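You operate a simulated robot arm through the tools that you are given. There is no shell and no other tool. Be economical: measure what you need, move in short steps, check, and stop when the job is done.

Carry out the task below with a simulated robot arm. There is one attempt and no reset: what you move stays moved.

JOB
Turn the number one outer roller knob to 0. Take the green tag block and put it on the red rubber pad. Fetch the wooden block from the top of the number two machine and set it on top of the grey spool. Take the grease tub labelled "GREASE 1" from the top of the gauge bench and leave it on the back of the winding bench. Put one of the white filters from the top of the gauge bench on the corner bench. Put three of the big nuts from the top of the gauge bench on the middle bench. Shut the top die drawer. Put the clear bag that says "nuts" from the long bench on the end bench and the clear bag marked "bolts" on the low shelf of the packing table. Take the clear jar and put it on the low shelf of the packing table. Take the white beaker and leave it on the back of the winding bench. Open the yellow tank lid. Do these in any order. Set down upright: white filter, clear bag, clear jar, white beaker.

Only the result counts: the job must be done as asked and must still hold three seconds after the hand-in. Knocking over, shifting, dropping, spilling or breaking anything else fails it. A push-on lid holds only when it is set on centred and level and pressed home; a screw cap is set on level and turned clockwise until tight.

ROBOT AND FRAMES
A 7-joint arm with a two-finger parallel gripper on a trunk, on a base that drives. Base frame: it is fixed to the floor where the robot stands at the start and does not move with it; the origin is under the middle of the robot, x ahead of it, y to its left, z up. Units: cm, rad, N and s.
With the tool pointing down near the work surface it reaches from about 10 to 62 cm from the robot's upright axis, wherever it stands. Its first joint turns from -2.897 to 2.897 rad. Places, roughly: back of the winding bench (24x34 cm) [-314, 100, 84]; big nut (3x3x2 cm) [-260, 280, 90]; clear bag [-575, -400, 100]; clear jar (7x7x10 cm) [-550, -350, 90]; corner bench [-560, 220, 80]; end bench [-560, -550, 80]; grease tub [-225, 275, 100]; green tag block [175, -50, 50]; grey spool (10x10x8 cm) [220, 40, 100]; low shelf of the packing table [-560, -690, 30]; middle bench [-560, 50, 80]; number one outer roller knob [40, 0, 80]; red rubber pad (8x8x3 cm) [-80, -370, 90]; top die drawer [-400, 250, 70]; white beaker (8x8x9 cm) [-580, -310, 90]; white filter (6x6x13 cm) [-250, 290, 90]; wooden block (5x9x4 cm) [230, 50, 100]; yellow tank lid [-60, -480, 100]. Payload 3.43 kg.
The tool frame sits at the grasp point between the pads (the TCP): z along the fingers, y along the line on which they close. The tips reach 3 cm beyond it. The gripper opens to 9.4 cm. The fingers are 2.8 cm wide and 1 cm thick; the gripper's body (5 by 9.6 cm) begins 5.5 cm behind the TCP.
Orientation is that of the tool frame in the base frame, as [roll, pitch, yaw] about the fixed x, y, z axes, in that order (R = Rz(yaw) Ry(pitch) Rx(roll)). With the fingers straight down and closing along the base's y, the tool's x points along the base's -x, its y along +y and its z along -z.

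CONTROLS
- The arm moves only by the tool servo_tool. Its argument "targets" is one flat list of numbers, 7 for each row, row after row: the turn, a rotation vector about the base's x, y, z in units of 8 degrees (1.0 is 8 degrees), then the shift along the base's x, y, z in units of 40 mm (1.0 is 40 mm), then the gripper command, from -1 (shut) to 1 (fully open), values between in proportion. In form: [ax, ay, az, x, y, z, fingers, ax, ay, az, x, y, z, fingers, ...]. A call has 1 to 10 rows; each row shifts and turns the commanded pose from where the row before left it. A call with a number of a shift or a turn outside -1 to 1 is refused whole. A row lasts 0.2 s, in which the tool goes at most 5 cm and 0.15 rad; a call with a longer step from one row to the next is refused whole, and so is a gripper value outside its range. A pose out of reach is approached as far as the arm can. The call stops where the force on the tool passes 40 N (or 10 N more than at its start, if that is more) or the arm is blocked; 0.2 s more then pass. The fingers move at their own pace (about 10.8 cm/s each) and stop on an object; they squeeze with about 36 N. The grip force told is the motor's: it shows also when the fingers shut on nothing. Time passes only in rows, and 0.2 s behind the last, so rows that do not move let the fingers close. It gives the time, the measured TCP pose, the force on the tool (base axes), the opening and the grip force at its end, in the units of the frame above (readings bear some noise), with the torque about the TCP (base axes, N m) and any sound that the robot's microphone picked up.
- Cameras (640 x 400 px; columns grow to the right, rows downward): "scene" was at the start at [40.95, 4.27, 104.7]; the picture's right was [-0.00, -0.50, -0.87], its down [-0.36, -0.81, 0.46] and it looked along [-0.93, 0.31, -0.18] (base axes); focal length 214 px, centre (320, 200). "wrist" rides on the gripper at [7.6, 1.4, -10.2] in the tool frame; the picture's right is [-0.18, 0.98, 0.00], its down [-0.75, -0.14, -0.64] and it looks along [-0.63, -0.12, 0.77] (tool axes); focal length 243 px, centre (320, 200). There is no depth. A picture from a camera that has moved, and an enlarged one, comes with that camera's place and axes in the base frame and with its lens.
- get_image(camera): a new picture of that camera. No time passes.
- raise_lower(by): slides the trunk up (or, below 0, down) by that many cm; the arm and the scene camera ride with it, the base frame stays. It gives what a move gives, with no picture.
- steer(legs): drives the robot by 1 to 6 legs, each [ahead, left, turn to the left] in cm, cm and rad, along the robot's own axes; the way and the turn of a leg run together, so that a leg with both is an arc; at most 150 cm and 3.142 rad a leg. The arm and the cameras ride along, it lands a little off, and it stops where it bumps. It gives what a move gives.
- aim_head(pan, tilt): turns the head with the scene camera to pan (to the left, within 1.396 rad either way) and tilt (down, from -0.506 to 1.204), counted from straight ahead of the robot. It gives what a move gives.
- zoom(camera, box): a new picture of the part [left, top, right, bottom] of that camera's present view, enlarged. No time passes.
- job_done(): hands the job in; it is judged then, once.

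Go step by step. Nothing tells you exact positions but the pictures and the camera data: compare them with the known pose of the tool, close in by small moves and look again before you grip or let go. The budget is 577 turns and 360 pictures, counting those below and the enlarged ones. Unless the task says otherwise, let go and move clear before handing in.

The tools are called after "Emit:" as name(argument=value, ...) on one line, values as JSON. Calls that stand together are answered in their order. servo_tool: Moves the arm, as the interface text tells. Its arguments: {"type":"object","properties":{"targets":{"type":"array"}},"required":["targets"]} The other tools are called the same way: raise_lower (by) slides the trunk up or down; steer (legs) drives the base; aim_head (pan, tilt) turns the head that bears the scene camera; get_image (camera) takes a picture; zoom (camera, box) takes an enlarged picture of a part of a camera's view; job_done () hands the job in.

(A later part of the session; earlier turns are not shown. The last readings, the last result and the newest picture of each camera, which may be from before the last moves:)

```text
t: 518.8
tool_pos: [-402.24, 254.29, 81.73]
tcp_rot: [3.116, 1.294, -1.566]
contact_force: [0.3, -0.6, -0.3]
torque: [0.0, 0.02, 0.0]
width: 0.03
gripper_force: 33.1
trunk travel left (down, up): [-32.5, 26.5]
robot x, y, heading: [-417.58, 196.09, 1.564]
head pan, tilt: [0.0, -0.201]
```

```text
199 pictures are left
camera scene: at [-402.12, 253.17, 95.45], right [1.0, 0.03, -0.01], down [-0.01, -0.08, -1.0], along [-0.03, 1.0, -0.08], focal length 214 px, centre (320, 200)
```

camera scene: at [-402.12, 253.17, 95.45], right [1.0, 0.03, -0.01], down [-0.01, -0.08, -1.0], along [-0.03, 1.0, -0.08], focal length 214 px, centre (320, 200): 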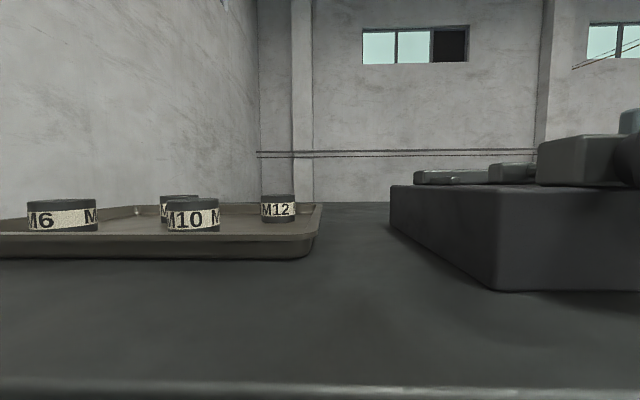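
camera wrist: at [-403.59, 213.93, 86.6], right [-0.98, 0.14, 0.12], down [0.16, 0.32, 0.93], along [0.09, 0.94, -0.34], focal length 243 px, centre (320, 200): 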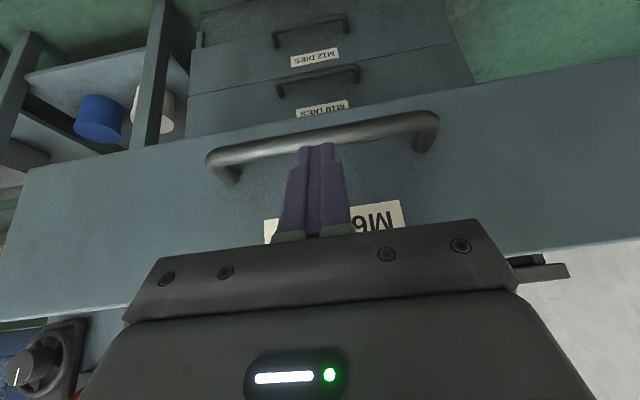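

Emit:
steer(legs=[[3, 0, 0]])

Emit:
get_image(camera="wrist")

```text
t: 519.7
tool_pos: [-402.11, 256.0, 81.3]
tcp_rot: [3.112, 1.28, -1.573]
contact_force: [0.4, -6.3, 1.6]
torque: [0.05, -0.06, -0.02]
width: 0.0
gripper_force: 32.8
trunk travel left (down, up): [-32.5, 26.5]
robot x, y, heading: [-417.75, 198.52, 1.562]
head pan, tilt: [0.0, -0.201]
stopped in leg 1: the force on the tool passed its limit at 82 N (the readings are from after the stop); the commanded pose is now the measured one
```

```text
198 pictures are left
camera wrist: at [-403.38, 244.03, 76.88], right [-0.98, 0.03, 0.19], down [0.16, -0.4, 0.9], along [0.1, 0.92, 0.39], focal length 243 px, centre (320, 200)
```

wrist: 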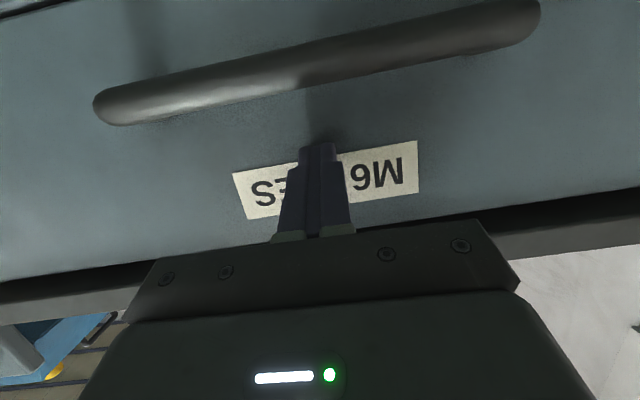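

The drawer hit its stop. Back off and verify.

Emit:
steer(legs=[[-30, 0, 0]])

Emit:
aim_head(pan=0, tilt=0.2)

Emit:
get_image(camera="scene")

```text
t: 521.7
tool_pos: [-402.17, 226.66, 81.38]
tcp_rot: [3.11, 1.283, -1.577]
contact_force: [-0.4, -0.4, 0.6]
torque: [-0.02, -0.02, -0.03]
width: 0.0
gripper_force: 32.6
trunk travel left (down, up): [-32.5, 26.5]
robot x, y, heading: [-417.88, 169.52, 1.561]
head pan, tilt: [0.0, -0.201]
```

```text
t: 522.5
tool_pos: [-402.19, 226.76, 81.37]
tcp_rot: [3.11, 1.283, -1.578]
contact_force: [0.4, -0.2, -0.3]
torque: [0.0, 0.0, -0.03]
width: 0.02
gripper_force: 32.4
trunk travel left (down, up): [-32.5, 26.5]
robot x, y, heading: [-417.61, 169.42, 1.563]
head pan, tilt: [0.0, 0.201]
```

```text
197 pictures are left
camera scene: at [-402.08, 225.75, 91.33], right [1.0, 0.02, -0.01], down [0.0, -0.47, -0.88], along [-0.02, 0.88, -0.47], focal length 214 px, centre (320, 200)
```

scene: 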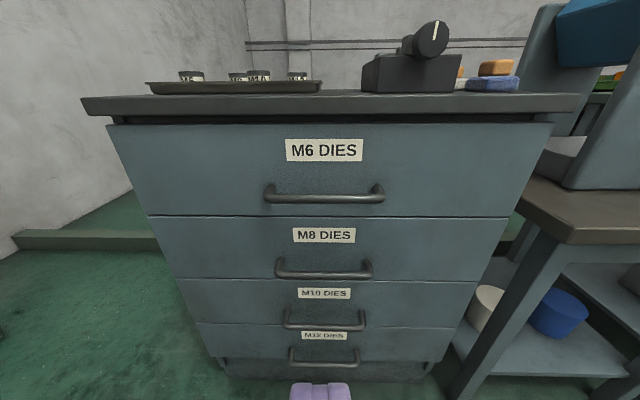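

The drawer is shut. Now the nuts: restore the arm posture and return to the gauge bench.

Emit:
raise_lower(by=20)

Emit:
servo_tool(targets=[-0.8, 0, 0, 0, -0.6, 0.3, 0, -0.8, 0, 0, 0, -0.6, 0.3, 0, -0.8, 0, 0, 0, -0.6, 0.3, 0, -0.8, 0, 0, 0, -0.6, 0.3, 0, -0.8, 0, 0, 0, -0.6, 0, 0, -0.8, 0, 0, 0, -0.5, 0, 0, -0.6, 0, 0, 0, -0.3, 0, 0, 0, 0, 0, 0, 0, 0, 0])

Emit:
steer(legs=[[8, -80, 0], [8, -88, 0], [22, 0, 0]])

Emit:
aim_head(pan=0, tilt=-0.1)

Emit:
get_image(camera="scene")

```text
t: 524.7
tool_pos: [-402.24, 226.69, 101.13]
tcp_rot: [3.111, 1.281, -1.577]
contact_force: [-0.7, -0.8, 0.9]
torque: [0.01, 0.0, 0.0]
width: 0.0
gripper_force: 33.1
trunk travel left (down, up): [-52.5, 6.5]
robot x, y, heading: [-417.69, 169.63, 1.562]
head pan, tilt: [0.0, 0.201]
```

```text
t: 526.5
tool_pos: [-402.26, 211.41, 106.11]
tcp_rot: [3.116, 0.526, -1.573]
contact_force: [-0.3, 0.2, 0.1]
torque: [0.01, -0.02, 0.02]
width: 4.71
gripper_force: 0.0
trunk travel left (down, up): [-52.5, 6.5]
robot x, y, heading: [-417.43, 169.47, 1.56]
head pan, tilt: [0.0, 0.201]
```

```text
t: 536.4
tool_pos: [-231.65, 246.08, 105.88]
tcp_rot: [3.116, 0.528, -1.59]
contact_force: [-0.1, -0.1, -0.9]
torque: [-0.05, -0.03, -0.02]
width: 4.68
gripper_force: 0.0
trunk travel left (down, up): [-52.5, 6.5]
robot x, y, heading: [-247.73, 204.72, 1.542]
head pan, tilt: [0.0, 0.201]
```

```text
t: 537.2
tool_pos: [-231.86, 246.02, 105.99]
tcp_rot: [3.115, 0.53, -1.588]
contact_force: [0.0, 0.3, -0.2]
torque: [-0.02, 0.01, -0.01]
width: 4.71
gripper_force: 0.2
trunk travel left (down, up): [-52.5, 6.5]
robot x, y, heading: [-247.88, 204.73, 1.546]
head pan, tilt: [0.0, -0.099]
```

```text
196 pictures are left
camera scene: at [-231.44, 254.17, 115.91], right [1.0, -0.01, -0.02], down [-0.02, -0.81, -0.59], along [-0.01, 0.59, -0.81], focal length 214 px, centre (320, 200)
```

scene: 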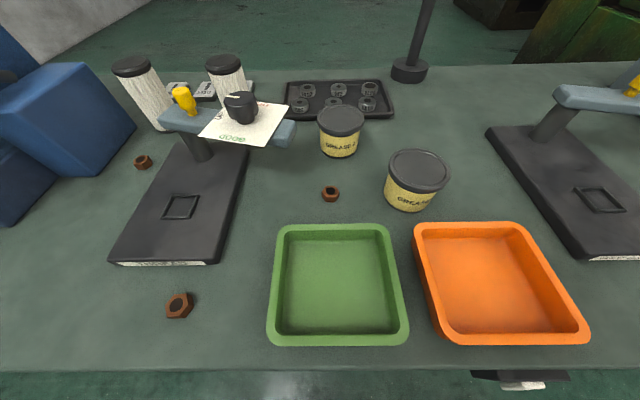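

Emit:
zoom(camera="scene", box=[130, 250, 230, 330])

Emit:
zoom(camera="scene", box=[290, 165, 370, 225])

```text
5.00 times, centred on (180, 290) of scene
camera zoom: at [-231.44, 254.17, 115.91], right [1.0, -0.01, -0.02], down [-0.02, -0.81, -0.59], along [-0.01, 0.59, -0.81], focal length 1072 px, centre (1020, -250)
```

zoom: 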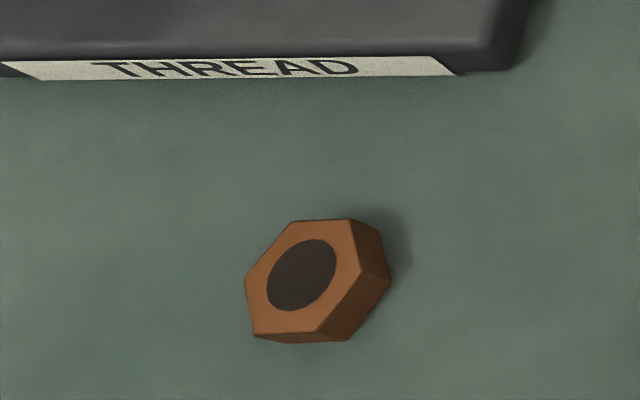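

```text
6.67 times, centred on (330, 195) of scene
camera zoom: at [-231.44, 254.17, 115.91], right [1.0, -0.01, -0.02], down [-0.02, -0.81, -0.59], along [-0.01, 0.59, -0.81], focal length 1430 px, centre (253, 233)
```

zoom: 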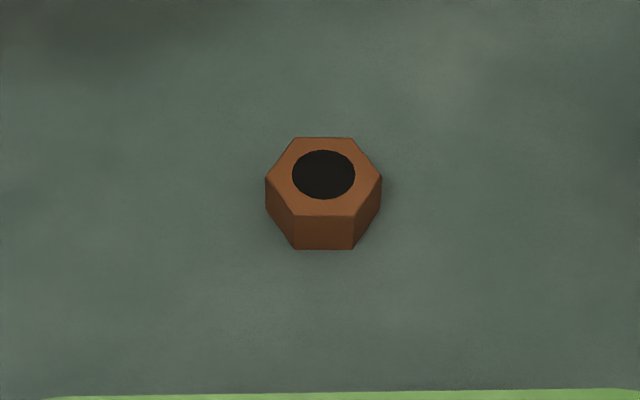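

The nuts' flats face ±y, so I'll turn the gripper 30° to meet flats, with a steeper tool. Pre-position over the front nut at (−248.2, 259.1).

Emit:
servo_tool(targets=[-1, 0, 0, -0.6, 0.5, -0.2, 0.15, -1, 0, 0, -0.6, 0.5, -0.2, 0.15, 0, 0, 0.94, -0.7, 0.5, -0.2, 0.15, 0, 0, 0.94, -0.7, 0.5, -0.2, 0.15, 0, 0, 0.94, -0.7, 0.5, -0.3, 0.15, 0, 0, 0.94, -0.7, 0.6, -0.4, 0.15, 0, 0, 0, 0, 0, -0.4, 0.15, 0, 0, 0, 0, 0, 0, 0.15])

Emit:
get_image(camera="wrist")

Emit:
aim_head(pan=0, tilt=0.3)

Emit:
get_image(camera="scene")

```text
t: 539.0
tool_pos: [-247.77, 258.46, 98.35]
tcp_rot: [3.121, 0.248, -1.063]
contact_force: [-0.2, 0.8, -0.2]
torque: [0.01, 0.01, -0.04]
width: 5.41
gripper_force: 0.1
trunk travel left (down, up): [-52.5, 6.5]
robot x, y, heading: [-247.95, 204.35, 1.547]
head pan, tilt: [0.0, -0.099]
```

```text
193 pictures are left
camera wrist: at [-244.1, 249.4, 106.49], right [-0.94, -0.33, 0.06], down [-0.14, 0.58, 0.8], along [-0.3, 0.75, -0.59], focal length 243 px, centre (320, 200)
```

wrist: 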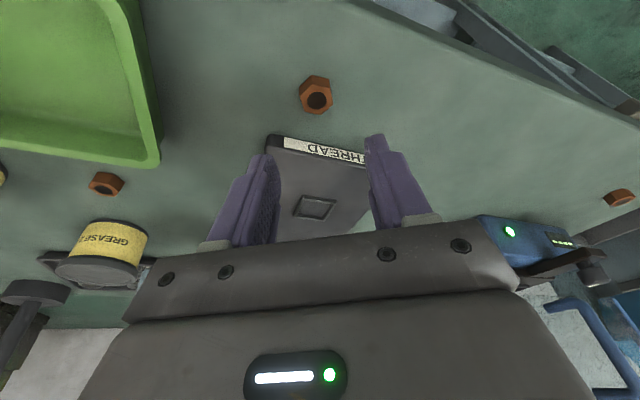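

```text
t: 539.9
tool_pos: [-247.83, 258.48, 98.52]
tcp_rot: [3.122, 0.25, -1.062]
contact_force: [-0.4, -0.9, -0.2]
torque: [-0.01, 0.0, 0.0]
width: 5.4
gripper_force: 0.1
trunk travel left (down, up): [-52.5, 6.5]
robot x, y, heading: [-248.19, 204.22, 1.546]
head pan, tilt: [0.0, 0.3]
```

```text
192 pictures are left
camera scene: at [-251.1, 264.72, 104.25], right [0.87, 0.49, -0.02], down [0.49, -0.87, 0.05], along [0.01, -0.05, -1.0], focal length 214 px, centre (320, 200)
```

scene: 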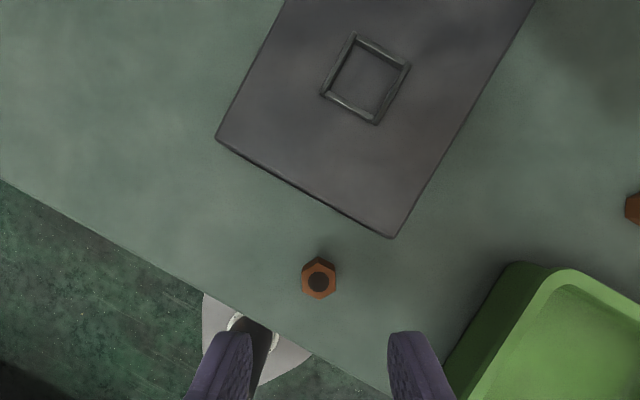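

Nut confirmed at (−248.3, 259). Descend and grip.

Emit:
servo_tool(targets=[0, 0, 0, -0.04, 0, -0.8, 0.15, 0, 0, 0, 0, 0, -0.7, 0.15, 0, 0, 0, 0, 0, -0.25, 0.15, 0, 0, 0, 0, 0, 0, 0.15, 0, 0, 0, 0, 0, 0, -1, 0, 0, 0, 0, 0, 0, -1, 0, 0, 0, 0, 0, 0, -1])

Emit:
get_image(camera="wrist")

```text
t: 541.5
tool_pos: [-247.7, 258.54, 91.45]
tcp_rot: [3.123, 0.25, -1.063]
contact_force: [-0.4, -0.6, -0.1]
torque: [0.0, -0.03, 0.03]
width: 2.15
gripper_force: 36.0
trunk travel left (down, up): [-52.5, 6.5]
robot x, y, heading: [-247.38, 204.2, 1.549]
head pan, tilt: [0.0, 0.3]
```

```text
191 pictures are left
camera wrist: at [-244.11, 249.39, 99.46], right [-0.94, -0.33, 0.06], down [-0.14, 0.58, 0.8], along [-0.3, 0.75, -0.59], focal length 243 px, centre (320, 200)
```

wrist: 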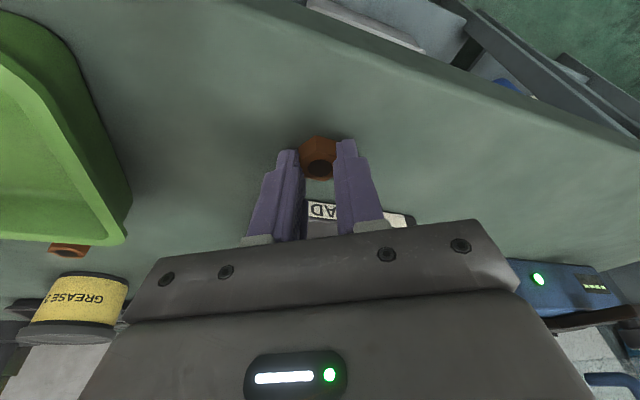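

Gripped. Lift and carry to the middle bench.

Emit:
servo_tool(targets=[0, 0, 0, 0, 0, 0.7, -1, 0, 0, 0, 0, -0.3, 0.8, -1, 0, 0, 0, 0, -0.6, 0.8, -1, 0, 0, -0.94, 0, -0.8, 0.5, -1, 0, 0, -0.94, 0, -0.6, 0.3, -1, 0, 0, -0.94, 0, 0, 0, -1, 0, 0, -0.94, 0, 0, 0, -1, 0, 0, 0, 0, 0, 0, -1])

Emit:
get_image(camera="wrist")

Emit:
steer(legs=[[-22, 0, 0.02], [0, 0, 1.57], [120, 0, 0], [118, 0, 0], [0, 125, 0]])

Emit:
aim_head(pan=0, tilt=-0.3)

Emit:
get_image(camera="scene")

```text
t: 543.3
tool_pos: [-247.81, 249.32, 103.75]
tcp_rot: [3.124, 0.249, -1.589]
contact_force: [0.7, 0.4, 0.1]
torque: [0.0, -0.04, -0.01]
width: 2.14
gripper_force: 35.7
trunk travel left (down, up): [-52.5, 6.5]
robot x, y, heading: [-247.95, 204.5, 1.543]
head pan, tilt: [0.0, 0.3]
```

```text
190 pictures are left
camera wrist: at [-249.42, 239.53, 111.8], right [-0.98, 0.19, 0.06], down [0.16, 0.57, 0.81], along [0.12, 0.8, -0.59], focal length 243 px, centre (320, 200)
```

wrist: 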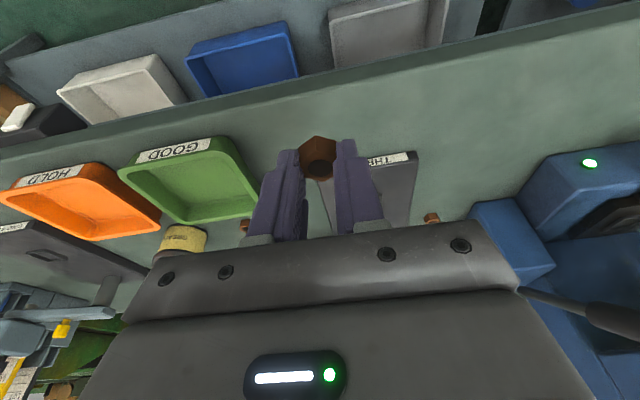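

```text
t: 566.2
tool_pos: [-527.29, 43.93, 103.73]
tcp_rot: [3.121, 0.249, 0.063]
contact_force: [0.3, 0.3, -0.4]
torque: [-0.01, 0.01, -0.02]
width: 2.14
gripper_force: 36.2
trunk travel left (down, up): [-52.5, 6.5]
robot x, y, heading: [-482.97, 48.01, -3.089]
head pan, tilt: [0.0, 0.3]
```

```text
t: 567.2
tool_pos: [-527.27, 43.91, 103.83]
tcp_rot: [3.121, 0.249, 0.063]
contact_force: [0.3, 0.0, 0.4]
torque: [0.04, 0.04, -0.01]
width: 2.18
gripper_force: 36.1
trunk travel left (down, up): [-52.5, 6.5]
robot x, y, heading: [-482.48, 47.6, -3.092]
head pan, tilt: [0.0, -0.3]
```

```text
189 pictures are left
camera scene: at [-539.06, 43.29, 112.27], right [-0.07, 1.0, -0.02], down [0.85, 0.05, -0.52], along [-0.52, -0.05, -0.85], focal length 214 px, centre (320, 200)
```

scene: 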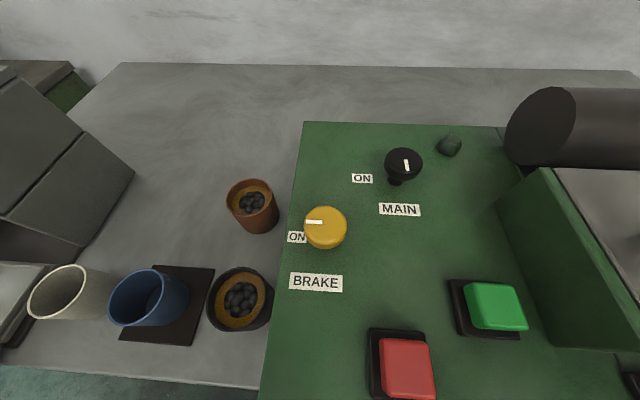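

Emit:
aim_head(pan=0.5, tilt=-0.5)

Emit:
get_image(camera="scene")

Emit:
aim_head(pan=-0.5, tilt=-0.5)

Emit:
get_image(camera="scene")

```text
t: 568.1
tool_pos: [-527.33, 43.99, 103.82]
tcp_rot: [3.122, 0.248, 0.063]
contact_force: [0.1, 0.2, 0.5]
torque: [0.0, 0.01, 0.0]
width: 2.18
gripper_force: 35.8
trunk travel left (down, up): [-52.5, 6.5]
robot x, y, heading: [-482.54, 47.38, -3.087]
head pan, tilt: [0.499, -0.499]
```

```text
188 pictures are left
camera scene: at [-539.77, 40.08, 114.6], right [-0.18, 0.86, -0.48], down [0.76, -0.19, -0.62], along [-0.62, -0.48, -0.62], focal length 214 px, centre (320, 200)
```

scene: 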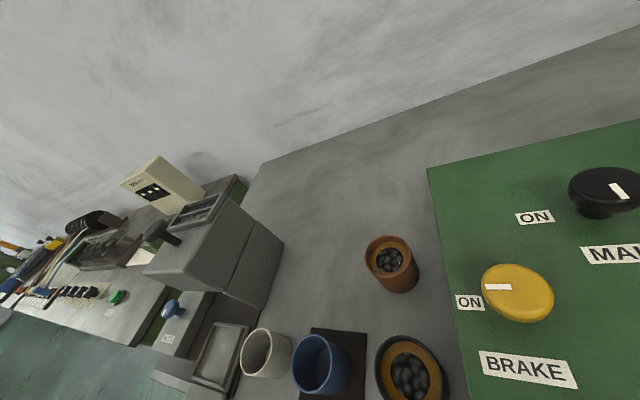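

```text
t: 569.4
tool_pos: [-527.25, 43.98, 103.81]
tcp_rot: [3.124, 0.249, 0.062]
contact_force: [0.2, -0.8, 0.5]
torque: [0.01, -0.02, -0.02]
width: 2.13
gripper_force: 35.6
trunk travel left (down, up): [-52.5, 6.5]
robot x, y, heading: [-482.41, 47.45, -3.086]
head pan, tilt: [-0.499, -0.499]
```

```text
187 pictures are left
camera scene: at [-540.2, 46.47, 114.48], right [0.06, 0.89, 0.45], down [0.73, 0.27, -0.63], along [-0.68, 0.36, -0.64], focal length 214 px, centre (320, 200)
```

scene: 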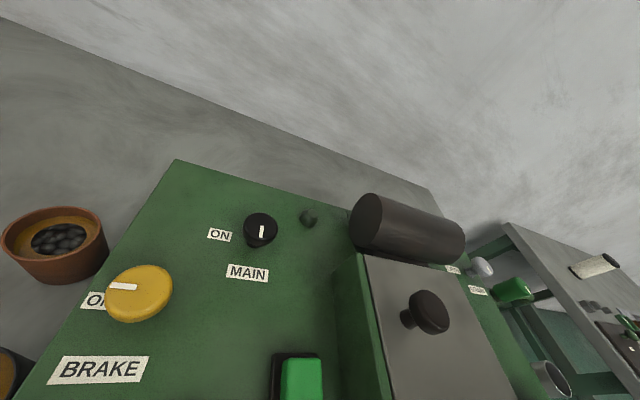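

The free area is at the back left, around (−565…−572, 10–22). Drive closer and reach there.

Emit:
steer(legs=[[20, 28, -0.05]])

Emit:
aim_head(pan=0, tilt=-0.1)

Emit:
get_image(camera="scene")

Emit:
get_image(camera="wrist")

```text
t: 571.6
tool_pos: [-546.35, 17.32, 103.76]
tcp_rot: [3.122, 0.248, 0.02]
contact_force: [0.2, -0.5, -0.4]
torque: [0.01, 0.0, 0.01]
width: 2.17
gripper_force: 36.4
trunk travel left (down, up): [-52.5, 6.5]
robot x, y, heading: [-501.3, 19.21, -3.128]
head pan, tilt: [-0.499, -0.499]
```

```text
t: 572.5
tool_pos: [-546.31, 17.28, 103.73]
tcp_rot: [3.122, 0.248, 0.02]
contact_force: [0.4, 0.5, -0.3]
torque: [-0.04, 0.03, -0.03]
width: 2.16
gripper_force: 36.7
trunk travel left (down, up): [-52.5, 6.5]
robot x, y, heading: [-501.39, 19.25, -3.128]
head pan, tilt: [0.0, -0.099]
```

```text
186 pictures are left
camera scene: at [-556.67, 17.15, 111.04], right [-0.03, 1.0, -0.02], down [0.94, 0.02, -0.34], along [-0.34, -0.03, -0.94], focal length 214 px, centre (320, 200)
```

scene: 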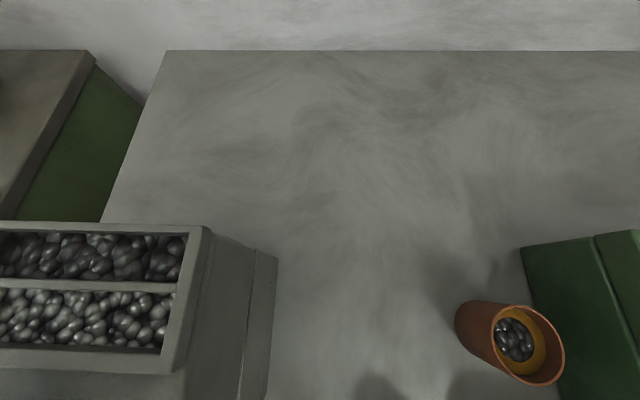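

```text
185 pictures are left
camera wrist: at [-536.35, 16.42, 111.79], right [-0.15, -0.99, 0.06], down [-0.58, 0.14, 0.8], along [-0.8, 0.09, -0.59], focal length 243 px, centre (320, 200)
```

wrist: 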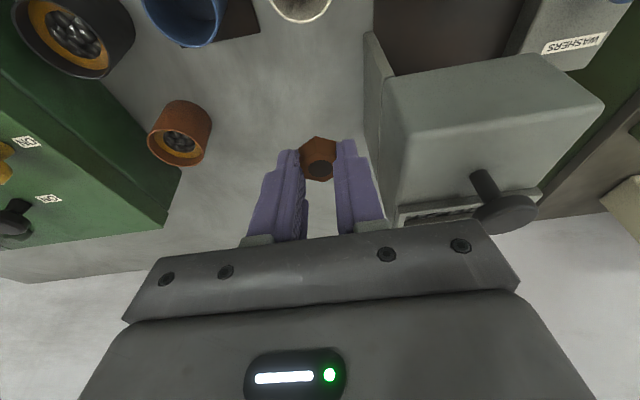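

Plenty of free surface behind the bin and pots. Extend to (−569.3, 24), then lower.

Emit:
servo_tool(targets=[0, 0, 0, -0.96, 0.28, 0, -1, 0, 0, 0, -0.96, 0.28, 0, -1, 0, 0, 0, -0.96, 0.28, 0, -1, 0, 0, 0, -0.96, 0.28, 0, -1, 0, 0, 0, -0.96, 0.28, 0, -1, 0, 0, 0, -0.96, 0.28, 0, -1, 0, 0, 0, 0, 0, 0, -1])

Emit:
raise_lower(by=-13)

Emit:
get_image(camera="wrist")

```text
t: 574.1
tool_pos: [-569.16, 24.15, 103.81]
tcp_rot: [3.123, 0.248, 0.022]
contact_force: [1.2, 0.9, 0.1]
torque: [0.01, -0.02, -0.03]
width: 2.16
gripper_force: 36.4
trunk travel left (down, up): [-52.5, 6.5]
robot x, y, heading: [-501.58, 18.86, -3.134]
head pan, tilt: [0.0, -0.099]
```

```text
t: 575.7
tool_pos: [-569.31, 24.12, 90.77]
tcp_rot: [3.121, 0.25, 0.021]
contact_force: [-0.9, -0.8, -0.4]
torque: [0.02, 0.02, -0.04]
width: 2.15
gripper_force: 36.1
trunk travel left (down, up): [-39.5, 19.5]
robot x, y, heading: [-501.71, 18.85, -3.13]
head pan, tilt: [0.0, -0.099]
```

```text
184 pictures are left
camera wrist: at [-559.35, 23.24, 98.81], right [-0.15, -0.99, 0.06], down [-0.58, 0.14, 0.81], along [-0.8, 0.09, -0.59], focal length 243 px, centre (320, 200)
```

wrist: 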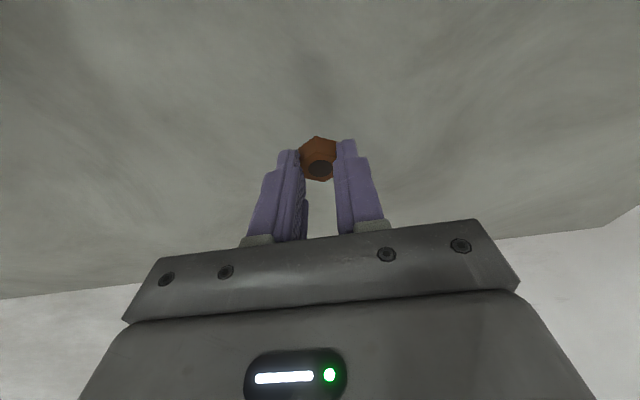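

Emit:
servo_tool(targets=[0, 0, 0, 0, 0, -0.3, -1, 0, 0, 0, 0, 0, -0.3, -1, 0, 0, 0, 0, 0, -0.15, -1, 0, 0, 0, 0, 0, -0.1, -1, 0, 0, 0, 0, 0, -0.1, -1, 0, 0, 0, 0, 0, -0.1, -1, 0, 0, 0, 0, 0, -0.1, -1, 0, 0, 0, 0, 0, -0.1, -1])

```text
t: 576.7
tool_pos: [-569.53, 24.31, 88.25]
tcp_rot: [3.123, 0.261, 0.021]
contact_force: [2.5, -0.4, 18.4]
torque: [0.14, -0.1, 0.0]
width: 2.17
gripper_force: 36.2
trunk travel left (down, up): [-39.5, 19.5]
robot x, y, heading: [-501.58, 18.94, -3.129]
head pan, tilt: [0.0, -0.099]
stopped in row 4: the force on the tool passed its limit at 43 N (the readings are from after the stop); the commanded pose is now the measured one
```

Contact. Release the nut, lift, retract and return for the second.

Emit:
servo_tool(targets=[0, 0, 0, 0, 0, 0.03, -1, 0, 0, 0, 0, 0, 0, -0.2, 0, 0, 0, 0, 0, 0, 0.15, 0, 0, 0, 0, 0, 0.6, 0.15, 0, 0, 0, 0.2, 0, 0.9, 0.15, 0, 0, 0, 0.9, 0, 0.4, 0.15, 0, 0, 0, 0.9, -0.2, 0.4, 0.15, 0, 0, 0, 0.9, -0.2, 0.4, 0.15, 0, 0, 0, 0.9, -0.2, 0.4, 0.15, 0, 0, 0, 0, 0, 0, 0.15])

Emit:
get_image(camera="scene")

Emit:
get_image(camera="wrist")

```text
t: 578.9
tool_pos: [-554.44, 21.74, 100.3]
tcp_rot: [3.124, 0.257, 0.02]
contact_force: [0.6, 0.6, 0.7]
torque: [-0.03, -0.01, 0.01]
width: 5.4
gripper_force: 0.0
trunk travel left (down, up): [-39.5, 19.5]
robot x, y, heading: [-501.17, 19.11, -3.126]
head pan, tilt: [0.0, -0.099]
```

```text
183 pictures are left
camera scene: at [-564.79, 21.56, 107.79], right [-0.03, 1.0, -0.02], down [0.94, 0.02, -0.35], along [-0.35, -0.03, -0.94], focal length 214 px, centre (320, 200)
```

scene: 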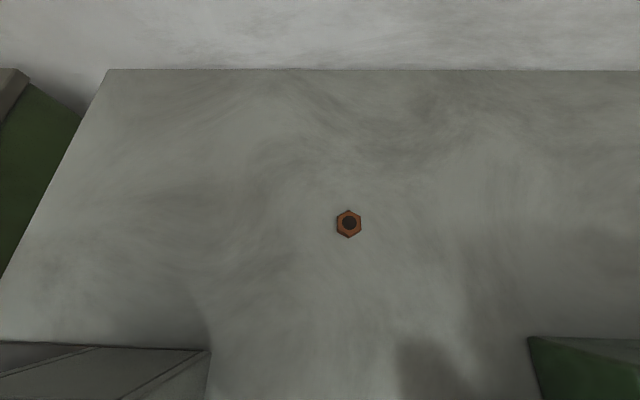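

```text
182 pictures are left
camera wrist: at [-544.48, 20.82, 108.37], right [-0.15, -0.99, 0.06], down [-0.57, 0.14, 0.81], along [-0.81, 0.09, -0.58], focal length 243 px, centre (320, 200)
```

wrist: 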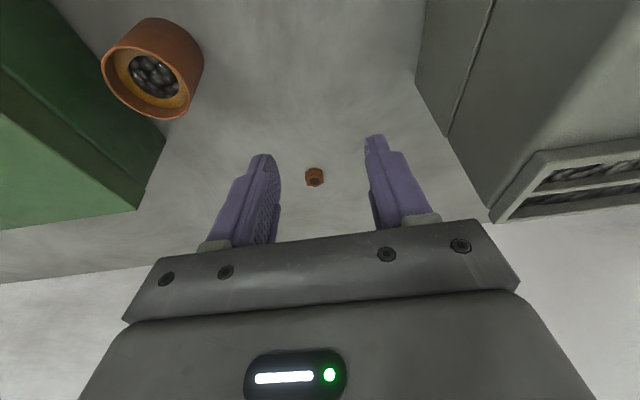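

Nut one is down. Return to the gauge bench for nut C at (−230, 275).

Emit:
raise_lower(by=12)

Emit:
servo_tool(targets=[0, 0, 0, 0.9, 0, 0, 0.15, 0, 0, 0, 0.9, 0, 0, 0.15, 0, 0, 0, 0, 0, 0, 0.15])

Emit:
steer(legs=[[-20, -82, -0.01], [0, -83, 0], [0, 0, -1.57], [0, -125, 0], [0, -125, 0], [26, 0, 0]])

Emit:
get_image(camera="scene")

```text
t: 580.4
tool_pos: [-554.42, 21.68, 112.4]
tcp_rot: [3.122, 0.256, 0.021]
contact_force: [-0.6, -0.5, 0.4]
torque: [0.04, 0.03, -0.02]
width: 5.41
gripper_force: 0.0
trunk travel left (down, up): [-51.5, 7.5]
robot x, y, heading: [-501.5, 19.5, -3.13]
head pan, tilt: [0.0, -0.099]
```

```text
t: 581.2
tool_pos: [-547.36, 21.67, 112.39]
tcp_rot: [3.122, 0.256, 0.021]
contact_force: [0.5, 0.8, -0.1]
torque: [0.0, -0.01, -0.01]
width: 5.42
gripper_force: 0.1
trunk travel left (down, up): [-51.5, 7.5]
robot x, y, heading: [-501.51, 19.32, -3.13]
head pan, tilt: [0.0, -0.099]
```

```text
t: 607.0
tool_pos: [-228.35, 258.38, 112.31]
tcp_rot: [3.122, 0.255, -1.568]
contact_force: [0.7, 0.1, -0.4]
torque: [0.0, 0.0, 0.01]
width: 5.39
gripper_force: 0.0
trunk travel left (down, up): [-51.5, 7.5]
robot x, y, heading: [-231.94, 212.28, 1.561]
head pan, tilt: [0.0, -0.099]
```

```text
181 pictures are left
camera scene: at [-228.26, 268.85, 119.71], right [1.0, 0.01, -0.02], down [0.0, -0.94, -0.35], along [-0.02, 0.35, -0.94], focal length 214 px, centre (320, 200)
```

scene: 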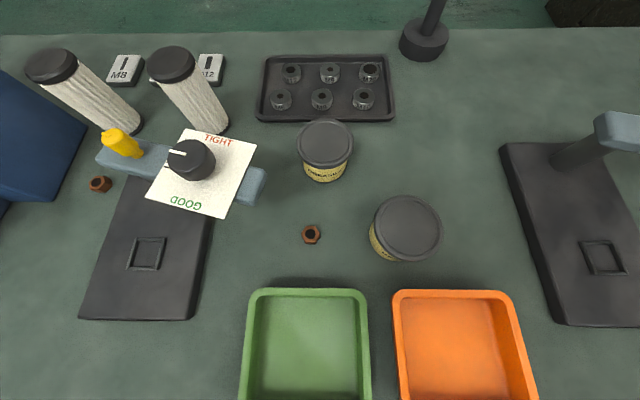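

Nut C at (−230.1, 274.9). Move over it with a 30° turn.

Emit:
servo_tool(targets=[0, 0, 0.94, -0.1, 0.8, -0.6, 0.15, 0, 0, 0.94, -0.1, 0.8, -0.6, 0.15, 0, 0, 0.94, -0.1, 0.8, -0.6, 0.15, 0, 0, 0.94, -0.06, 0.8, -0.6, 0.15, 0, 0, 0, 0, 0.78, -0.6, 0.15, 0, 0, 0, 0, 0, -0.4, 0.15, 0, 0, 0, 0, 0, 0, 0.15])

Emit:
get_image(camera="wrist")

Emit:
aim_head(pan=0, tilt=0.3)

Emit:
get_image(camera="scene")

```text
t: 608.6
tool_pos: [-229.85, 274.27, 98.59]
tcp_rot: [3.123, 0.257, -1.042]
contact_force: [-0.6, 0.5, 0.2]
torque: [-0.04, 0.0, 0.01]
width: 5.44
gripper_force: 0.0
trunk travel left (down, up): [-51.5, 7.5]
robot x, y, heading: [-231.7, 212.57, 1.566]
head pan, tilt: [0.0, -0.099]
```

```text
180 pictures are left
camera wrist: at [-225.92, 265.19, 106.58], right [-0.94, -0.35, 0.06], down [-0.15, 0.57, 0.81], along [-0.32, 0.75, -0.58], focal length 243 px, centre (320, 200)
```

wrist: 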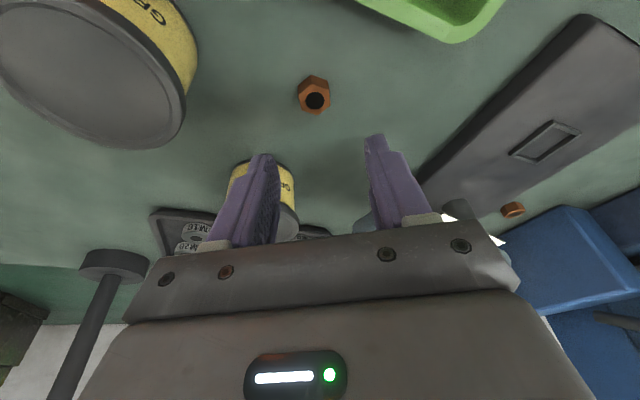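

```text
t: 609.5
tool_pos: [-229.87, 274.26, 98.7]
tcp_rot: [3.122, 0.257, -1.041]
contact_force: [0.8, 0.4, -0.2]
torque: [0.01, 0.01, 0.03]
width: 5.43
gripper_force: 0.2
trunk travel left (down, up): [-51.5, 7.5]
robot x, y, heading: [-231.73, 212.41, 1.561]
head pan, tilt: [0.0, 0.3]
```

```text
179 pictures are left
camera scene: at [-233.28, 280.37, 104.48], right [0.86, 0.51, -0.02], down [0.51, -0.86, 0.04], along [0.01, -0.05, -1.0], focal length 214 px, centre (320, 200)
```

scene: 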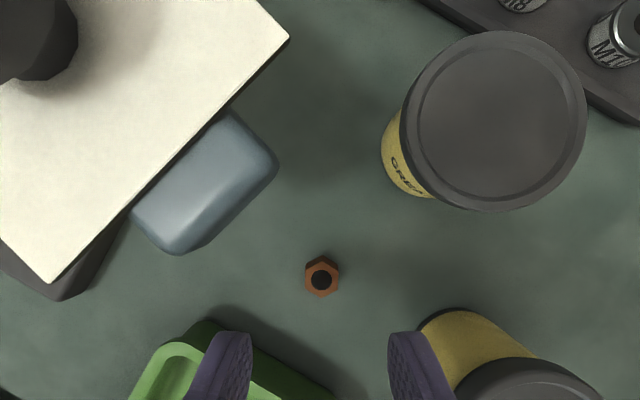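

Aligned; descend and grip.

Emit:
servo_tool(targets=[0, 0, 0, -0.03, 0, -0.8, 0.15, 0, 0, 0, 0, 0, -0.7, 0.15, 0, 0, 0, 0, 0, -0.32, 0.15, 0, 0, 0, 0, 0, 0, 0.15, 0, 0, 0, 0, 0, 0, -1, 0, 0, 0, 0, 0, 0, -1, 0, 0, 0, 0, 0, 0, -1])

Emit:
get_image(camera="wrist")

```text
t: 610.3
tool_pos: [-229.76, 274.71, 92.51]
tcp_rot: [3.131, 0.273, -1.046]
contact_force: [1.4, -15.0, 28.7]
torque: [2.57, 2.12, 0.96]
width: 5.42
gripper_force: 0.0
trunk travel left (down, up): [-51.5, 7.5]
robot x, y, heading: [-232.05, 212.3, 1.561]
head pan, tilt: [0.0, 0.3]
stopped in row 4: the force on the tool passed its limit at 48 N (the readings are from after the stop); the commanded pose is now the measured one
```

```text
178 pictures are left
camera wrist: at [-225.99, 265.41, 100.21], right [-0.94, -0.34, 0.06], down [-0.15, 0.55, 0.82], along [-0.32, 0.76, -0.57], focal length 243 px, centre (320, 200)
```

wrist: 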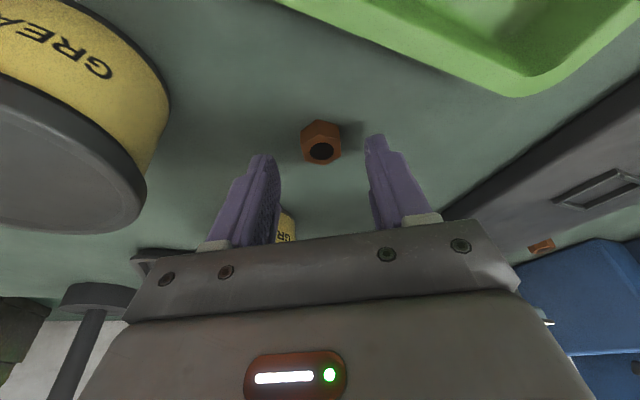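

The hand's head pressed on the gauge card's corner. Retreat straight up and check the gauge.

Emit:
servo_tool(targets=[0, 0, 0, 0, 0, 0.5, 0.15, 0, 0, 0, 0, 0, 0.8, 0.15, 0, 0, 0, 0, -0.3, 0.8, 0.15, 0, 0, 0, 0, -0.8, 0.5, 0.15, 0, 0, 0, 0, -0.8, 0.5, 0.15, 0, 0, 0, 0, 0, 0, 0.15])

Emit:
aim_head(pan=0.2, tilt=-0.1)

Emit:
get_image(camera="scene")

```text
t: 611.7
tool_pos: [-230.01, 267.22, 104.25]
tcp_rot: [3.128, 0.269, -1.047]
contact_force: [0.8, 0.1, -0.5]
torque: [0.0, -0.03, -0.02]
width: 5.43
gripper_force: 0.0
trunk travel left (down, up): [-51.5, 7.5]
robot x, y, heading: [-231.93, 212.3, 1.564]
head pan, tilt: [0.0, 0.3]
```

```text
t: 612.6
tool_pos: [-229.88, 267.18, 104.17]
tcp_rot: [3.128, 0.269, -1.046]
contact_force: [0.2, 0.7, -0.5]
torque: [-0.04, 0.02, 0.0]
width: 5.4
gripper_force: 0.1
trunk travel left (down, up): [-51.5, 7.5]
robot x, y, heading: [-231.55, 212.7, 1.56]
head pan, tilt: [0.201, -0.099]
```

```text
177 pictures are left
camera scene: at [-236.52, 275.22, 111.92], right [0.82, 0.54, -0.2], down [0.45, -0.82, -0.36], along [-0.36, 0.2, -0.91], focal length 214 px, centre (320, 200)
```

scene: 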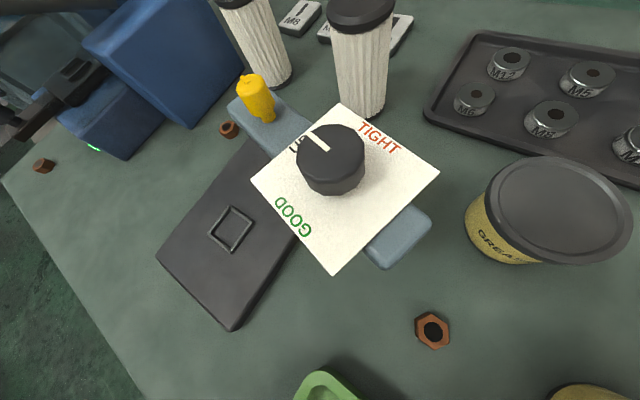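

The gauge looks unchanged. I'll use a more tilted tool (head higher) with 20° yaw for this nut.

Emit:
servo_tool(targets=[0, 0, -0.7, 0, 0, 0, 0.15, 0, 0, -0.55, 0, 0, 0, 0.15, 0.91, 0.33, 0, 0, 0.2, 0, 0.15, 0.91, 0.33, 0, 0, 0.2, -0.3, 0.15, 0, 0, 0, 0.05, 0.3, -0.6, 0.15, 0, 0, 0, 0, 0, 0, 0.15])

Emit:
get_image(camera="wrist")

Emit:
aim_head(pan=0, tilt=0.5)

Emit:
get_image(camera="scene")

```text
t: 614.0
tool_pos: [-229.6, 270.03, 100.85]
tcp_rot: [3.129, 0.539, -1.219]
contact_force: [-0.6, 0.2, 0.2]
torque: [0.01, 0.01, 0.03]
width: 5.39
gripper_force: 0.1
trunk travel left (down, up): [-51.5, 7.5]
robot x, y, heading: [-231.58, 212.4, 1.564]
head pan, tilt: [0.201, -0.099]
```

```text
176 pictures are left
camera wrist: at [-226.87, 258.56, 105.74], right [-0.97, -0.2, 0.1], down [0.03, 0.35, 0.94], along [-0.22, 0.92, -0.34], focal length 243 px, centre (320, 200)
```

wrist: 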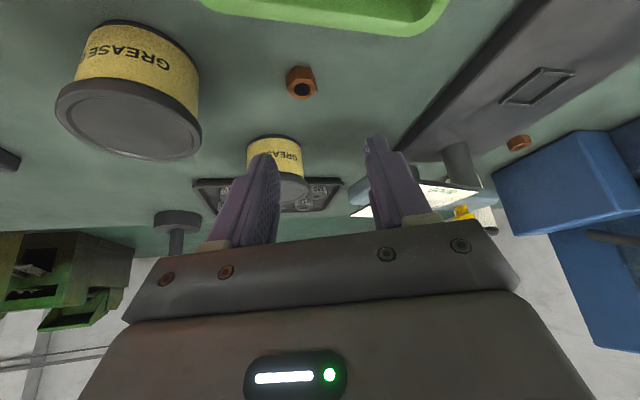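

```text
t: 615.0
tool_pos: [-229.75, 270.06, 100.96]
tcp_rot: [3.13, 0.541, -1.219]
contact_force: [0.6, 0.6, -0.6]
torque: [0.01, -0.03, 0.0]
width: 5.43
gripper_force: 0.1
trunk travel left (down, up): [-51.5, 7.5]
robot x, y, heading: [-231.81, 212.41, 1.561]
head pan, tilt: [0.0, 0.499]
```

```text
175 pictures are left
camera scene: at [-230.8, 273.27, 107.72], right [0.94, 0.35, -0.01], down [0.35, -0.94, -0.04], along [-0.02, 0.03, -1.0], focal length 214 px, centre (320, 200)
```

scene: 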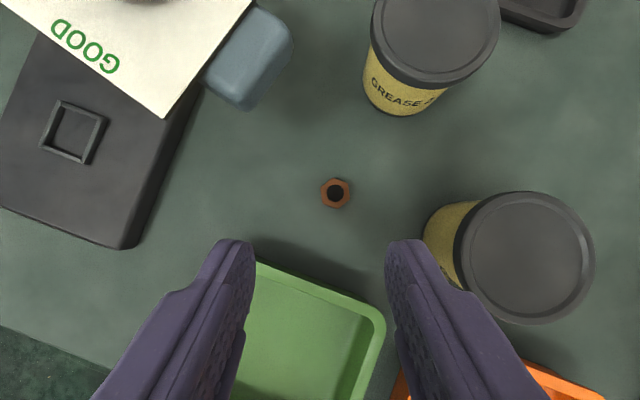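

Emit:
servo_tool(targets=[0, 0, 0, 0, 0.3, -0.7, 0.15, 0, 0, 0, 0, 0.3, -0.7, 0.15, 0, 0, 0, 0, 0.27, -0.6, 0.15, 0, 0, 0, 0, 0, -0.4, 0.15, 0, 0, 0, 0, 0, 0, 0.15])

Emit:
get_image(camera="wrist")

```text
t: 616.2
tool_pos: [-229.76, 273.62, 91.44]
tcp_rot: [3.128, 0.538, -1.219]
contact_force: [-0.8, 0.4, 0.5]
torque: [0.01, -0.03, -0.01]
width: 5.41
gripper_force: 0.1
trunk travel left (down, up): [-51.5, 7.5]
robot x, y, heading: [-231.83, 212.36, 1.565]
head pan, tilt: [0.0, 0.499]
```

```text
174 pictures are left
camera wrist: at [-226.94, 262.21, 96.18], right [-0.97, -0.2, 0.1], down [0.03, 0.35, 0.94], along [-0.22, 0.92, -0.34], focal length 243 px, centre (320, 200)
```

wrist: 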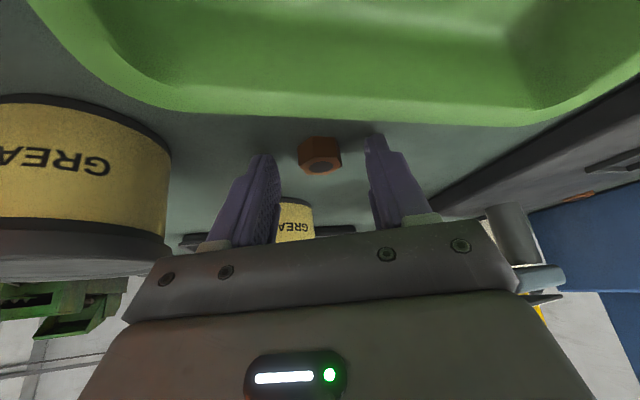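

Good. Close, lift, and check.

Emit:
servo_tool(targets=[0, 0, 0, 0, 0, -0.05, 0.15, 0, 0, 0, 0, 0, 0, -1, 0, 0, 0, 0, 0, 0, -1, 0, 0, 0, 0, 0, 0, -1, 0, 0, 0, 0, 0, 0.6, -1, 0, 0, 0, 0, -0.3, 0.8, -1, 0, 0, 0, 0, -0.8, 0.5, -1, 0, 0, 0, 0, -0.8, 0.5, -1, 0, 0, 0, 0, -0.8, 0.5, -1, 0, 0, 0, 0, 0, 0, -1])

Emit:
get_image(camera="wrist")

```text
t: 618.4
tool_pos: [-229.9, 262.88, 102.61]
tcp_rot: [3.13, 0.538, -1.219]
contact_force: [0.8, 0.2, 0.0]
torque: [-0.01, -0.04, -0.02]
width: 2.15
gripper_force: 36.2
trunk travel left (down, up): [-51.5, 7.5]
robot x, y, heading: [-231.66, 212.3, 1.563]
head pan, tilt: [0.0, 0.499]
```

```text
173 pictures are left
camera wrist: at [-227.11, 251.5, 107.5], right [-0.97, -0.2, 0.1], down [0.03, 0.35, 0.94], along [-0.22, 0.92, -0.34], focal length 243 px, centre (320, 200)
```

wrist: 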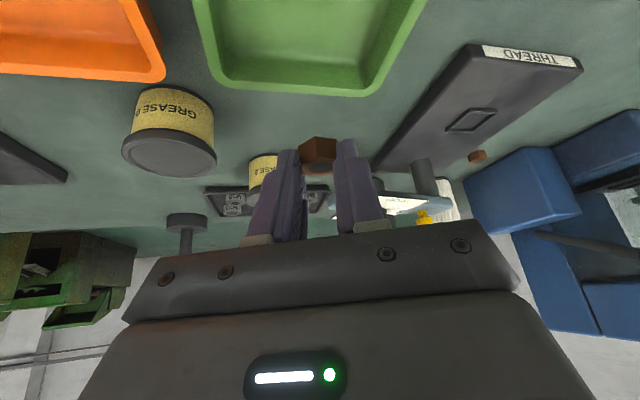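

Second nut held. Carry it to the middle bench.

Emit:
servo_tool(targets=[0, 0, -0.9, 0, -0.7, 0.5, -1, 0, 0, -0.9, 0, -0.7, 0.3, -1, 0, 0, -0.7, 0, -0.2, 0, -1, 0, 0, 0, 0, 0, 0, -1])

Emit:
steer(legs=[[-28, 0, 0], [0, 0, 1.57], [125, 0, 0], [125, 0, 0], [0, 83, 0], [19, 82, 0]])

Emit:
aim_head(pan=0, tilt=0.1)

Emit:
get_image(camera="scene")

```text
t: 619.4
tool_pos: [-229.77, 256.51, 105.74]
tcp_rot: [3.13, 0.537, -1.569]
contact_force: [-0.1, 0.4, 0.2]
torque: [-0.02, -0.01, -0.01]
width: 2.15
gripper_force: 35.7
trunk travel left (down, up): [-51.5, 7.5]
robot x, y, heading: [-231.71, 212.54, 1.568]
head pan, tilt: [0.0, 0.499]
```

```text
t: 645.3
tool_pos: [-548.73, 21.8, 105.91]
tcp_rot: [3.129, 0.538, 0.011]
contact_force: [-0.4, -0.4, -0.5]
torque: [0.01, -0.03, 0.03]
width: 2.16
gripper_force: 36.8
trunk travel left (down, up): [-51.5, 7.5]
robot x, y, heading: [-504.84, 20.46, -3.139]
head pan, tilt: [0.0, 0.499]
```

```text
t: 646.1
tool_pos: [-548.68, 21.92, 105.85]
tcp_rot: [3.129, 0.539, 0.014]
contact_force: [0.6, 0.3, -0.4]
torque: [-0.01, -0.04, 0.03]
width: 2.13
gripper_force: 36.2
trunk travel left (down, up): [-51.5, 7.5]
robot x, y, heading: [-504.65, 20.47, -3.138]
head pan, tilt: [0.0, 0.099]
```

```text
172 pictures are left
camera scene: at [-555.32, 21.82, 114.46], right [-0.02, 1.0, -0.01], down [0.91, 0.01, -0.42], along [-0.42, -0.02, -0.91], focal length 214 px, centre (320, 200)
```

scene: 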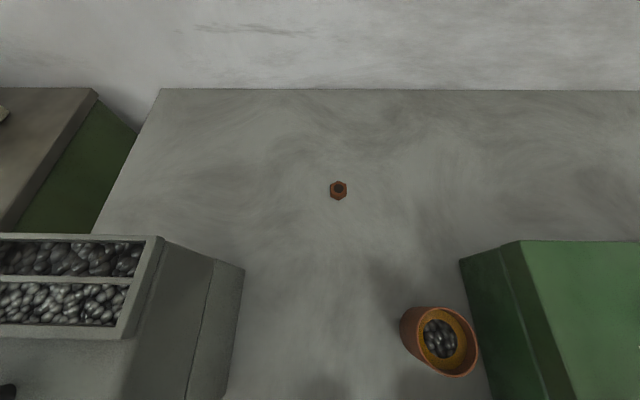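

First nut is where I left it. Put the second at (−570, 15.5).

Emit:
servo_tool(targets=[0, 0, 0, -1, -0.3, 0, -1, 0, 0, 0, -1, -0.3, 0, -1, 0, 0, 0, -1, -0.3, 0, -1, 0, 0, 0, -1, -0.3, 0, -1, 0, 0, 0, -1, -0.35, 0, -1, 0, 0, 0, 0, 0, 0, -1])

Emit:
raise_lower(by=-13)

Emit:
servo_tool(targets=[0, 0, 0, 0, 0, -0.4, -1, 0, 0, 0, 0, 0, -0.3, -1, 0, 0, 0, 0, 0, -0.2, -1, 0, 0, 0, 0, 0, -0.1, -1, 0, 0, 0, 0, 0, -0.1, -1, 0, 0, 0, 0, 0, -0.1, -1, 0, 0, 0, 0, 0, -0.1, -1, 0, 0, 0, 0, 0, -0.1, -1])

Emit:
get_image(camera="wrist")

```text
t: 647.5
tool_pos: [-568.49, 15.79, 106.01]
tcp_rot: [3.128, 0.539, 0.013]
contact_force: [-0.1, 0.8, 0.6]
torque: [-0.04, -0.02, -0.03]
width: 2.15
gripper_force: 36.3
trunk travel left (down, up): [-51.5, 7.5]
robot x, y, heading: [-504.52, 20.44, -3.136]
head pan, tilt: [0.0, 0.099]
```

```text
t: 649.1
tool_pos: [-568.46, 15.81, 92.78]
tcp_rot: [3.13, 0.54, 0.013]
contact_force: [0.1, 0.0, -0.8]
torque: [0.0, -0.03, -0.03]
width: 2.17
gripper_force: 35.9
trunk travel left (down, up): [-38.5, 20.5]
robot x, y, heading: [-504.55, 20.38, -3.135]
head pan, tilt: [0.0, 0.099]
```

```text
t: 650.8
tool_pos: [-569.01, 15.74, 88.33]
tcp_rot: [3.129, 0.555, 0.011]
contact_force: [0.8, 0.0, 19.7]
torque: [0.1, 0.09, 0.0]
width: 2.13
gripper_force: 36.1
trunk travel left (down, up): [-38.5, 20.5]
robot x, y, heading: [-504.54, 19.96, -3.137]
head pan, tilt: [0.0, 0.099]
stopped in row 8: the force on the tool passed its limit at 45 N (the readings are from after the stop); the commanded pose is now the measured one
```

```text
171 pictures are left
camera wrist: at [-557.16, 14.75, 92.96], right [-0.14, -0.98, 0.11], down [-0.3, 0.14, 0.94], along [-0.94, 0.1, -0.32], focal length 243 px, centre (320, 200)
```

wrist: 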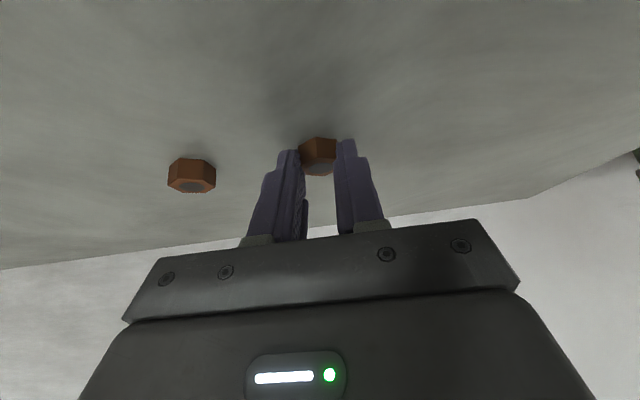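

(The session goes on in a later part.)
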